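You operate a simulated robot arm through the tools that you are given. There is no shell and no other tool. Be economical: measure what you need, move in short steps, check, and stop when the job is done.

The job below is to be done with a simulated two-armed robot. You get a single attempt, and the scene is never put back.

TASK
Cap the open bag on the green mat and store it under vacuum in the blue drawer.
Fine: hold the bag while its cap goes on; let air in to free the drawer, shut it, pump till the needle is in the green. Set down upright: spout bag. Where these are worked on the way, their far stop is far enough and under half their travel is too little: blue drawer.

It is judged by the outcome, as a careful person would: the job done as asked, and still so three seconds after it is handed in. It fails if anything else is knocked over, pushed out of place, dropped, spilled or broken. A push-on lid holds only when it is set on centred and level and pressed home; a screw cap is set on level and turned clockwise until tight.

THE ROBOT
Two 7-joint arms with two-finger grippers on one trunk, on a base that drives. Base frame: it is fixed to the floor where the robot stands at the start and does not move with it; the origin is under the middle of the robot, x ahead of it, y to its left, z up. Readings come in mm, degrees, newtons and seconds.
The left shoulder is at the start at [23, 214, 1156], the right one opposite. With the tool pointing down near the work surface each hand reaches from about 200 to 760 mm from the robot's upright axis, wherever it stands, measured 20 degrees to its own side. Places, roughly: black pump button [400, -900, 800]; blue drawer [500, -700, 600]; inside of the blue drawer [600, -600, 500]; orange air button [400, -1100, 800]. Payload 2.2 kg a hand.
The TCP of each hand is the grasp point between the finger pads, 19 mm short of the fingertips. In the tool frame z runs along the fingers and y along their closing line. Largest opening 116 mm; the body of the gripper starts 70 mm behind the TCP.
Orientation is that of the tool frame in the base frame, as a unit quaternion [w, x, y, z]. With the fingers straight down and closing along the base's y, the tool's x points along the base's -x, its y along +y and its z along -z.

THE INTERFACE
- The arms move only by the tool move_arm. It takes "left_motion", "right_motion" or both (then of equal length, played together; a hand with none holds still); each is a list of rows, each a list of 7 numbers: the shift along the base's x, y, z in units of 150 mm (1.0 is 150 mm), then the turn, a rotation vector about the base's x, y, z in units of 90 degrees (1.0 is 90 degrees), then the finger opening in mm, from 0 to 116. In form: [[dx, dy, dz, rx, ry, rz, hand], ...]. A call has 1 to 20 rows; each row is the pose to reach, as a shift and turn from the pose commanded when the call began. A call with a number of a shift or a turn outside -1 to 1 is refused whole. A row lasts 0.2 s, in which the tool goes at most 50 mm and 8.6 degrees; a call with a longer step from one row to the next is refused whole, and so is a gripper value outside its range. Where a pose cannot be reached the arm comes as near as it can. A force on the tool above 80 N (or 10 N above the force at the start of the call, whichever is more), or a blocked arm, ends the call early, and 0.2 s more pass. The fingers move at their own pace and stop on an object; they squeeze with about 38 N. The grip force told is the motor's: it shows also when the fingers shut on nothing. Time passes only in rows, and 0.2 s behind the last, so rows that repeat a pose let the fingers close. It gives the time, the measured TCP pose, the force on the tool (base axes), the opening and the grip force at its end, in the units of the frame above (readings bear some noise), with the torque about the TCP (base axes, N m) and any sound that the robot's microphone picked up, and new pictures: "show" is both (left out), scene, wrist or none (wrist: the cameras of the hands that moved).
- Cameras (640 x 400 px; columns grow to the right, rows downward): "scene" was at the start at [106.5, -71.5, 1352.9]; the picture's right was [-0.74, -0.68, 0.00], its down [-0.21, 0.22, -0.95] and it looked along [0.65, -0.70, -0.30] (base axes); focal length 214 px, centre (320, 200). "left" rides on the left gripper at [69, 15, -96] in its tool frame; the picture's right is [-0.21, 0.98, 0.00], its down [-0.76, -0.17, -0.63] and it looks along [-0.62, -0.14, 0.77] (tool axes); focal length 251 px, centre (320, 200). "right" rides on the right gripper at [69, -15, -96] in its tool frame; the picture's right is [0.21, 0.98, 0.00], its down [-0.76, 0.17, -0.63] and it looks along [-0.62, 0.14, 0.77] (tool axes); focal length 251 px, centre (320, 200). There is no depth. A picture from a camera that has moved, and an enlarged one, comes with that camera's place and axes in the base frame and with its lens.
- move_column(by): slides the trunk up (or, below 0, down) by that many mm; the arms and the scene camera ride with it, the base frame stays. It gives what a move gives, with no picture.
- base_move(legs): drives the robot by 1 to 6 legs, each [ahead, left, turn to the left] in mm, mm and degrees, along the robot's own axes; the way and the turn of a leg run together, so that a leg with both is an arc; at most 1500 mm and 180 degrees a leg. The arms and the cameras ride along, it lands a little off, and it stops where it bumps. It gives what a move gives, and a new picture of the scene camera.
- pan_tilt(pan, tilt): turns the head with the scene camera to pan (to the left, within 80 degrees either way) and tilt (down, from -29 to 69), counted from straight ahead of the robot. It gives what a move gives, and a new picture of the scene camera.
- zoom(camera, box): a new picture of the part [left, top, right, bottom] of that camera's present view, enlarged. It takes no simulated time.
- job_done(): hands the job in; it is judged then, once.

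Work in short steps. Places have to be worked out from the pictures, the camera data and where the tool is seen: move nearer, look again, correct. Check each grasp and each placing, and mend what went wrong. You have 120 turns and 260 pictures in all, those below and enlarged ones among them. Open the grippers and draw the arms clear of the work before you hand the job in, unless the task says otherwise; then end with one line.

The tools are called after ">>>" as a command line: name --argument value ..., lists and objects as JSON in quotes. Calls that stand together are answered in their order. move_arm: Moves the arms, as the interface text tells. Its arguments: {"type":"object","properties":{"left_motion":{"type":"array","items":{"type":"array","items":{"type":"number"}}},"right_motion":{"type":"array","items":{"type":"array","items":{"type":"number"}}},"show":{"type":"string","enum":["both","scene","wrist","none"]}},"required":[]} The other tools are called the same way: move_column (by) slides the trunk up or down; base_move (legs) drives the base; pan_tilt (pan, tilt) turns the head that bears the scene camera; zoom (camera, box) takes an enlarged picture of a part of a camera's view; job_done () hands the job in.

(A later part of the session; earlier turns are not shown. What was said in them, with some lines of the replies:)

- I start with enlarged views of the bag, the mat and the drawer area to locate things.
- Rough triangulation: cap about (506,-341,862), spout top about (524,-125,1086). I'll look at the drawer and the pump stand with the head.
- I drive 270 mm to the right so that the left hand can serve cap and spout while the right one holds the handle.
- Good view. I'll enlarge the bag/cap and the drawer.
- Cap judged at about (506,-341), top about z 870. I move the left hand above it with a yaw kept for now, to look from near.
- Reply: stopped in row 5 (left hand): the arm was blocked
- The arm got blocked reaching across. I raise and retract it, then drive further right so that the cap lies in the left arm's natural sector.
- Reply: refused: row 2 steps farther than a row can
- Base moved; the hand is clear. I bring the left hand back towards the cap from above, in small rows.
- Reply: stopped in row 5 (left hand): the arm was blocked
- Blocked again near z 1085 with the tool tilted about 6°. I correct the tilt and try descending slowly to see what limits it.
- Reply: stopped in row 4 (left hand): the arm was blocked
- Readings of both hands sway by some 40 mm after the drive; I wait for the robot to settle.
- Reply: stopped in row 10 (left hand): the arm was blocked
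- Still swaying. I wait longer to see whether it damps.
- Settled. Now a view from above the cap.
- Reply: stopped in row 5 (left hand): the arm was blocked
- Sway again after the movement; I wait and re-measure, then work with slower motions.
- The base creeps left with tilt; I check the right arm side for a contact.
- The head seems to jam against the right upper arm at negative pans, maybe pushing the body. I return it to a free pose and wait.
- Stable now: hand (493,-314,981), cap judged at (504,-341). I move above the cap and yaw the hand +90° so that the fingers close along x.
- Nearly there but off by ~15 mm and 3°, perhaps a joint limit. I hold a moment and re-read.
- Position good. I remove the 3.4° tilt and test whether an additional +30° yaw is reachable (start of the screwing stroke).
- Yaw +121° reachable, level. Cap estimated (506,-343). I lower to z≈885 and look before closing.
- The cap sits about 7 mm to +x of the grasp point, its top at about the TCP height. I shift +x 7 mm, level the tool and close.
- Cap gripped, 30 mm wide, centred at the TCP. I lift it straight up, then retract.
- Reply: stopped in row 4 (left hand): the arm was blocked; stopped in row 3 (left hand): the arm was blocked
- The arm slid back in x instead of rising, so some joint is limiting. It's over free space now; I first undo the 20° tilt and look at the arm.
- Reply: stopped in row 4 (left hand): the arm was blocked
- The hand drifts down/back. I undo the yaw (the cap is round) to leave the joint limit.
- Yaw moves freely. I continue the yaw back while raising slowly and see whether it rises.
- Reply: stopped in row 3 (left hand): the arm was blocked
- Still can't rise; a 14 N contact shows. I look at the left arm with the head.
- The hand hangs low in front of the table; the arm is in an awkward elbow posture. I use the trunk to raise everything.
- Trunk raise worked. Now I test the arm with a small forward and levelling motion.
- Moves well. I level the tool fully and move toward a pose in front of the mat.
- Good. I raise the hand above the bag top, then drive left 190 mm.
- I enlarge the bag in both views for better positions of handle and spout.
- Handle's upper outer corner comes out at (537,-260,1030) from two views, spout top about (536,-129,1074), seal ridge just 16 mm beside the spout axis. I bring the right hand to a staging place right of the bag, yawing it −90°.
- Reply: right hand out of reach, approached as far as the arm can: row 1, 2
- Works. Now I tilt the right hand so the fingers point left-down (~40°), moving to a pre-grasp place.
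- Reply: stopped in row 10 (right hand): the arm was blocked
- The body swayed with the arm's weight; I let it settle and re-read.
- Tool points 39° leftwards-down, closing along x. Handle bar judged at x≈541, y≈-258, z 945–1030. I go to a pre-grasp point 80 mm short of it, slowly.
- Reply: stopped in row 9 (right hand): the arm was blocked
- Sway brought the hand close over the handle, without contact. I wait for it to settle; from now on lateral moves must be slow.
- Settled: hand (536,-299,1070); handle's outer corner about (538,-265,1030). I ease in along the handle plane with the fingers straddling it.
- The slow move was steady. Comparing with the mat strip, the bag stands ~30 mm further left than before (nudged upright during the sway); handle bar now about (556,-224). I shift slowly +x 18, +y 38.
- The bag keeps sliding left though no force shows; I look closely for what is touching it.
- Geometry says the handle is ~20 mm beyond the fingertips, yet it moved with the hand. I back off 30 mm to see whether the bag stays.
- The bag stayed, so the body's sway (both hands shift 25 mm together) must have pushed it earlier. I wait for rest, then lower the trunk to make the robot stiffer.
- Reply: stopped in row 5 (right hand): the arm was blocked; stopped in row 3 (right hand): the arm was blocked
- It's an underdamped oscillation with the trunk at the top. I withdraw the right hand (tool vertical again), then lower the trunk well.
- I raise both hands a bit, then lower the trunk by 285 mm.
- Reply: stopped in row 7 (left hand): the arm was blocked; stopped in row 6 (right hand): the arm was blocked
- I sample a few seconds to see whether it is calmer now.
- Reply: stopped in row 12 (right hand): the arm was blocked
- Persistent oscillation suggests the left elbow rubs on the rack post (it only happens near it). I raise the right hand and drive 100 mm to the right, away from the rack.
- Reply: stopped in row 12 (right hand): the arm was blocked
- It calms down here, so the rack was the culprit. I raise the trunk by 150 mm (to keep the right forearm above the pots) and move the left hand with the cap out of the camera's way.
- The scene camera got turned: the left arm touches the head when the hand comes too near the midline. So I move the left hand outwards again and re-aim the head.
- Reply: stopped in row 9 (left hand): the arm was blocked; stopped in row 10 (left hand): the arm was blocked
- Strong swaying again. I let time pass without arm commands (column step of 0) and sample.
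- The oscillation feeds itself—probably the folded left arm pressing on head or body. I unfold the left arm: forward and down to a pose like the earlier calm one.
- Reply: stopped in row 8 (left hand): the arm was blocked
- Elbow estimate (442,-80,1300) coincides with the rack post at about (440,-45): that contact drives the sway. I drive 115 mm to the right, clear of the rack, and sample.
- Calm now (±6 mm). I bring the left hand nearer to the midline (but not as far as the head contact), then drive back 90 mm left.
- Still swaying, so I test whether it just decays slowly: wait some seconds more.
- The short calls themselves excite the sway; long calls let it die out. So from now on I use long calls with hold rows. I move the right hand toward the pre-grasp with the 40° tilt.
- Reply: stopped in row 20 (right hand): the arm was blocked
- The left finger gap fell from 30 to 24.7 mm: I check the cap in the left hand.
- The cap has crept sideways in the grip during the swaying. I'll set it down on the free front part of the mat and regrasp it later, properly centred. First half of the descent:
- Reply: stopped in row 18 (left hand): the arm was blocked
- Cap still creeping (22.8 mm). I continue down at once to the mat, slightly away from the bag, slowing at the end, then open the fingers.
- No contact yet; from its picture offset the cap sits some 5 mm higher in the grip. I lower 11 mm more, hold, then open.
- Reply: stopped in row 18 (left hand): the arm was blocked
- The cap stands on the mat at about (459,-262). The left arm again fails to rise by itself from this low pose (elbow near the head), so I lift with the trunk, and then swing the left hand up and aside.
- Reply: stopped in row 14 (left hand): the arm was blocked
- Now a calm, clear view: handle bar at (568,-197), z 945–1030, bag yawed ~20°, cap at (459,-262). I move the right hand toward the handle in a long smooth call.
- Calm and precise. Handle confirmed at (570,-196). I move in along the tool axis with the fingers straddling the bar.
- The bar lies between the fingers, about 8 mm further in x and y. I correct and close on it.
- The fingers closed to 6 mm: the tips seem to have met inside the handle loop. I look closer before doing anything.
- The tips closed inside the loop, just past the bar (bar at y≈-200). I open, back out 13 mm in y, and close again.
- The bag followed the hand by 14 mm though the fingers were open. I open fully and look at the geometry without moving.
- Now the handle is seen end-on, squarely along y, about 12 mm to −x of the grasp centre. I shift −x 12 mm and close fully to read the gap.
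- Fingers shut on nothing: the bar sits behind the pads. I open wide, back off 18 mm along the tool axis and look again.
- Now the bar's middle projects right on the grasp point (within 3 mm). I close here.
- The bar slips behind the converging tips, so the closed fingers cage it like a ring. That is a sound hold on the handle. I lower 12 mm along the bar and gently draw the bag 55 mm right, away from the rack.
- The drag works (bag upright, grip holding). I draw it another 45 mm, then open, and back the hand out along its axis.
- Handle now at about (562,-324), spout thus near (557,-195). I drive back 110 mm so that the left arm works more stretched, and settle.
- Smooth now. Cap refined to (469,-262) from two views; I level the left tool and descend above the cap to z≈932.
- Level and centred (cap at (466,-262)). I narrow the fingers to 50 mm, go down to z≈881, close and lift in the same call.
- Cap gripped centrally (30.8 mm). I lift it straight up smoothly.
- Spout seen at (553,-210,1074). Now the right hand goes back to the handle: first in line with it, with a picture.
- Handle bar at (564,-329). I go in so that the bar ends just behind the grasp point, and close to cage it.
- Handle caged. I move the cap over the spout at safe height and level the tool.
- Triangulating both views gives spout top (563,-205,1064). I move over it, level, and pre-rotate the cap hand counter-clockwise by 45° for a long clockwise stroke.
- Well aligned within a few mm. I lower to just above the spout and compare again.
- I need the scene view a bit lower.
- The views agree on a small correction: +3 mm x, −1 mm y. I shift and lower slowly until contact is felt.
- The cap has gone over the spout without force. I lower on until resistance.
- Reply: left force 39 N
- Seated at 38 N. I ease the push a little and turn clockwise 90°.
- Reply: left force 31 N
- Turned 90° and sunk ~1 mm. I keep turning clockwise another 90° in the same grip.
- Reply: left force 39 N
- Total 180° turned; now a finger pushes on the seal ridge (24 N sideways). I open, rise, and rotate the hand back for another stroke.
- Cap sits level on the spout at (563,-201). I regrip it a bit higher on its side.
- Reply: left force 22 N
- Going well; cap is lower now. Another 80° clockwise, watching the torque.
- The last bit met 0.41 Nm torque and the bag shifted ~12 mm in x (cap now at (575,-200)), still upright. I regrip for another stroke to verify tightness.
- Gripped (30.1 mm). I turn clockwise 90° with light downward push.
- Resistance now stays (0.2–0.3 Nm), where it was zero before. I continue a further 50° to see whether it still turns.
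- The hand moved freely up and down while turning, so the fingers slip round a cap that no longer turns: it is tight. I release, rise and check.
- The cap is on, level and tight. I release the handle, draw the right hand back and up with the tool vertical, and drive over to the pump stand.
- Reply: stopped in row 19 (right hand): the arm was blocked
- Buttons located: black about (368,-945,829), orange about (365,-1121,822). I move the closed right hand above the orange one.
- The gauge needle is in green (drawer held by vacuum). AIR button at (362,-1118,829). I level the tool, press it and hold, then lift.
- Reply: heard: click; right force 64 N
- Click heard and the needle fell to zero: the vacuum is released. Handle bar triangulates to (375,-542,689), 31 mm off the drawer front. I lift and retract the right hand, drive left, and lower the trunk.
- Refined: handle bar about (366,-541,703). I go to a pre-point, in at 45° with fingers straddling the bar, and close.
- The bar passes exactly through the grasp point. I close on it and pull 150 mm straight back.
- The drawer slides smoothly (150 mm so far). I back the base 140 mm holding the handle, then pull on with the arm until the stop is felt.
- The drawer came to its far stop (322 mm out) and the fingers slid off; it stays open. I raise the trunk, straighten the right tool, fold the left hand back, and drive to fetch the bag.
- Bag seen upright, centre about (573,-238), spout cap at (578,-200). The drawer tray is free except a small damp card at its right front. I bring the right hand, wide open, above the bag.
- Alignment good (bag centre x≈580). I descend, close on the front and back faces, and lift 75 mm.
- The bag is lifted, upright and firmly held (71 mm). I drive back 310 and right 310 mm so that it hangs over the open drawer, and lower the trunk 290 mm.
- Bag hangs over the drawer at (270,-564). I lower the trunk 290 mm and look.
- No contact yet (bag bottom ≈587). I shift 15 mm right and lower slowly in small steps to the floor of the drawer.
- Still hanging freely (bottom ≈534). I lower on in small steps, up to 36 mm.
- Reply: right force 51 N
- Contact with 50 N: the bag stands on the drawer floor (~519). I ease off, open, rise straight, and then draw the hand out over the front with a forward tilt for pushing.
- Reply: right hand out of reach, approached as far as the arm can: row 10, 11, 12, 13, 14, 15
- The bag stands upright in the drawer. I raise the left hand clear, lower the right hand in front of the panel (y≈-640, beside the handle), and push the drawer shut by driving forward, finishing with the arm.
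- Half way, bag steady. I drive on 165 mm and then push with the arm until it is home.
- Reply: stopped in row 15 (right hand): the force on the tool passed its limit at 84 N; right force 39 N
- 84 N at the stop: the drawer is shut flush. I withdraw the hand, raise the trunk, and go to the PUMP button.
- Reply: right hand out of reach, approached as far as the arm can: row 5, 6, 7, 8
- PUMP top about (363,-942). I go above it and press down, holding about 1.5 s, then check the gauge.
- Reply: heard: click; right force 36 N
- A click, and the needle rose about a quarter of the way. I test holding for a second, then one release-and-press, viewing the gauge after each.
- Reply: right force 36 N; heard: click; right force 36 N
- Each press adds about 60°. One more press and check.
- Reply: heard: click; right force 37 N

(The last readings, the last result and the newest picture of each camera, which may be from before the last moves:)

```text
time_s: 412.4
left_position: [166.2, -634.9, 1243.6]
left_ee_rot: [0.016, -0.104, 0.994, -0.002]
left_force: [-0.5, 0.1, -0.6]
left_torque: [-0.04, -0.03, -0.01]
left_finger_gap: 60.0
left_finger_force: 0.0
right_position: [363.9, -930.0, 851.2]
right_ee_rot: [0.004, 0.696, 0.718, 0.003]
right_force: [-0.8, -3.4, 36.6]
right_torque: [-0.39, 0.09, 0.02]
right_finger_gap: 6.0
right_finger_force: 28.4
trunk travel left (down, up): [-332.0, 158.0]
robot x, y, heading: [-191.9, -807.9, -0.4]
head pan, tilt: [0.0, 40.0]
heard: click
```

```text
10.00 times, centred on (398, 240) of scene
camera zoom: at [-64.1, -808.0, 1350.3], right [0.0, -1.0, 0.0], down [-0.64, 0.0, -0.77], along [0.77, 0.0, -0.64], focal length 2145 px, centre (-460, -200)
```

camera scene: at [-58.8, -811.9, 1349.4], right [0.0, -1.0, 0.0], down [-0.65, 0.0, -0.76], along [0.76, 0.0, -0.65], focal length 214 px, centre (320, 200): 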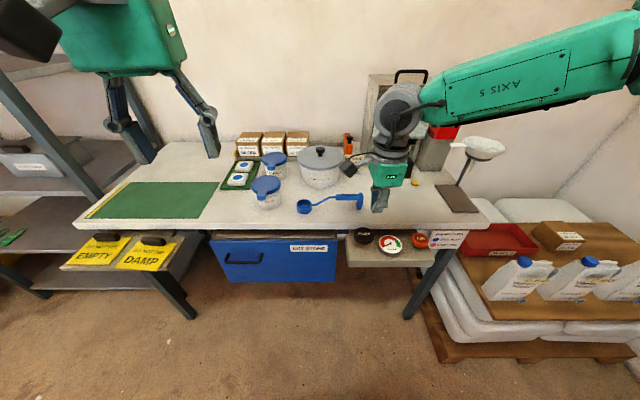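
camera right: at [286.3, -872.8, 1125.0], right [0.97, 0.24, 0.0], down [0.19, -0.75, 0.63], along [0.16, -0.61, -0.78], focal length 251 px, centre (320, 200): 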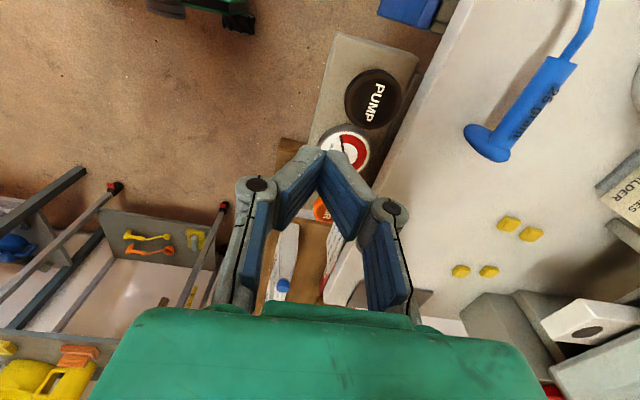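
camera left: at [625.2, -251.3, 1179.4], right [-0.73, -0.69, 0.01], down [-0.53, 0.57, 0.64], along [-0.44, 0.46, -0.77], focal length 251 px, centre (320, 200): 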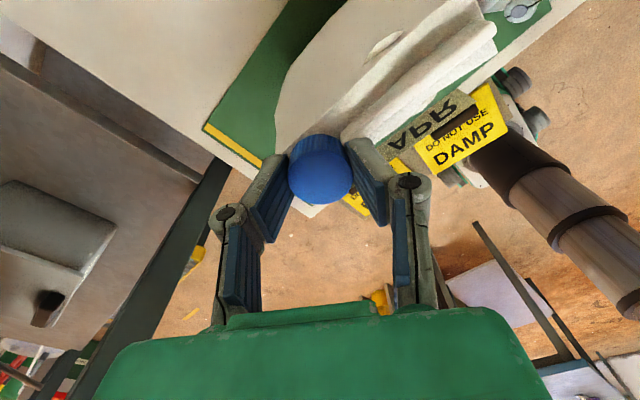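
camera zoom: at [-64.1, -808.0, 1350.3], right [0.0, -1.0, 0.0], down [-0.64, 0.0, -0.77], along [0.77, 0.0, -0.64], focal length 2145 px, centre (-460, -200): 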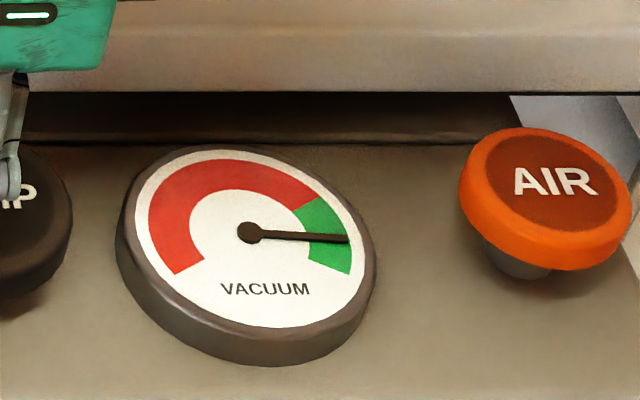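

The needle is in the middle of the green. I lift the hand off, open the grippers, and back away, then check that gauge and drawer hold.

>>> move_arm --right_motion '[[0, 0, 0.05, 0, 0, 0, 0], [0, 0, 0.13, 0, 0, 0, 0], [0, 0, 0.23, 0, 0, 0, 0], [0, 0, 0.34, 0, 0, 0, 0], [-0.03, 0, 0.45, 0, 0, 0, 0], [-0.09, 0, 0.56, 0, 0, 0, 10], [-0.17, 0, 0.67, 0, 0, 0, 20], [-0.26, 0, 0.77, 0, 0, 0, 30], [-0.35, 0, 0.86, 0, 0, 0, 40], [-0.44, 0, 0.93, 0, 0, 0, 50], [-0.53, 0, 0.98, 0, 0, 0, 60], [-0.6, 0, 1, 0, 0, 0, 70], [-0.64, 0, 1, 0, 0, 0, 80], [-0.64, 0, 1, 0, 0, 0, 80]]' --show "none"

>>> base_move --legs '[[-150, 0, 0]]'

>>> move_arm --right_motion '[[0, 0, 0, 0, 0, 0, 80], [0, 0, 0, 0, 0, 0, 80], [0, 0, 0, 0, 0, 0, 80], [0, 0, 0, 0, 0, 0, 80], [0, 0, 0, 0, 0, 0, 80], [0, 0, 0, 0, 0, 0, 80], [0, 0, 0, 0, 0, 0, 80], [0, 0, 0, 0, 0, 0, 80], [0, 0, 0, 0, 0, 0, 80], [0, 0, 0, 0, 0, 0, 80], [0, 0, 0, 0, 0, 0, 80], [0, 0, 0, 0, 0, 0, 80]]' --show "scene"

>>> zoom --camera "scene" --box '[200, 170, 440, 300]'

```text
time_s: 415.4
left_position: [169.2, -633.9, 1242.1]
left_ee_rot: [0.015, -0.104, 0.994, -0.001]
left_force: [0.1, -0.9, 0.5]
left_torque: [0.01, -0.05, 0.0]
left_finger_gap: 60.1
left_finger_force: 0.2
right_position: [268.1, -931.2, 997.3]
right_ee_rot: [0.002, 0.696, 0.719, -0.001]
right_force: [-0.9, 0.0, 0.6]
right_torque: [0.01, 0.01, -0.02]
right_finger_gap: 80.0
right_finger_force: 0.1
trunk travel left (down, up): [-332.0, 158.0]
robot x, y, heading: [-188.4, -809.8, 0.2]
head pan, tilt: [0.0, 40.0]
```

```text
time_s: 416.8
left_position: [23.0, -635.8, 1242.0]
left_ee_rot: [0.014, -0.103, 0.995, -0.001]
left_force: [-0.5, -0.4, 0.5]
left_torque: [-0.01, -0.04, 0.0]
left_finger_gap: 59.9
left_finger_force: 0.1
right_position: [121.0, -931.3, 996.5]
right_ee_rot: [0.001, 0.696, 0.718, 0.0]
right_force: [0.8, 0.1, 0.1]
right_torque: [0.0, -0.01, 0.03]
right_finger_gap: 80.0
right_finger_force: 0.0
trunk travel left (down, up): [-332.0, 158.0]
robot x, y, heading: [-334.1, -811.8, -0.0]
head pan, tilt: [0.0, 40.0]
camera scene: at [-204.6, -808.5, 1349.2], right [0.0, -1.0, 0.0], down [-0.65, 0.0, -0.76], along [0.76, 0.0, -0.65], focal length 214 px, centre (320, 200)
```

scene: 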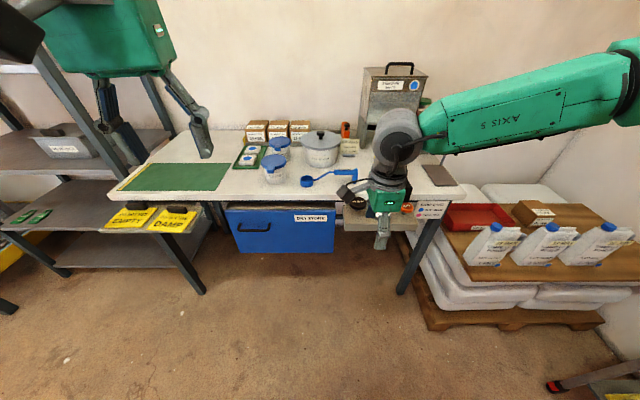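

```text
time_s: 419.4
left_position: [17.7, -635.7, 1243.4]
left_ee_rot: [0.016, -0.103, 0.995, -0.001]
left_force: [0.1, 0.0, 0.1]
left_torque: [0.01, 0.0, 0.02]
left_finger_gap: 59.9
left_finger_force: 0.1
right_position: [117.5, -931.2, 998.4]
right_ee_rot: [0.002, 0.697, 0.717, 0.001]
right_force: [0.1, 1.0, 1.1]
right_torque: [0.0, -0.02, -0.02]
right_finger_gap: 79.9
right_finger_force: 0.0
trunk travel left (down, up): [-332.0, 158.0]
robot x, y, heading: [-337.3, -807.0, 0.1]
head pan, tilt: [0.0, 40.0]
camera scene: at [-206.4, -808.7, 1349.4], right [0.0, -1.0, 0.0], down [-0.65, 0.0, -0.76], along [0.76, 0.0, -0.65], focal length 214 px, centre (320, 200)
```

scene: 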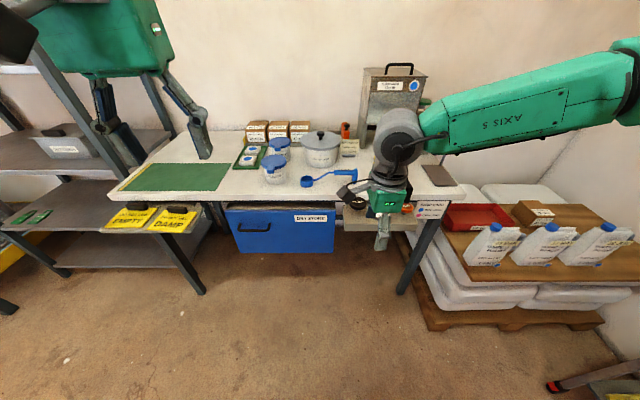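

```text
2.67 times, centred on (320, 235) of scene
camera zoom: at [-206.4, -808.7, 1349.4], right [0.0, -1.0, 0.0], down [-0.65, 0.0, -0.76], along [0.76, 0.0, -0.65], focal length 572 px, centre (320, 107)
```

zoom: 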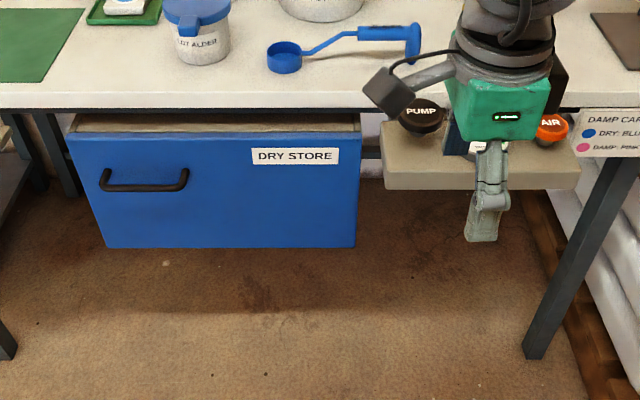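

The drawer is shut, nothing else was disturbed, and the arms are clear with grippers open. I hand the job in.

>>> job_done

```text
The job is handed in.
```

The bag is capped and tight and stands upright in the shut blue drawer. The needle was in the middle of the green after the last pump; the hand hid the gauge after I backed off, so I did not re-read it. The bag was also nudged along the mat before capping, but it stayed upright.
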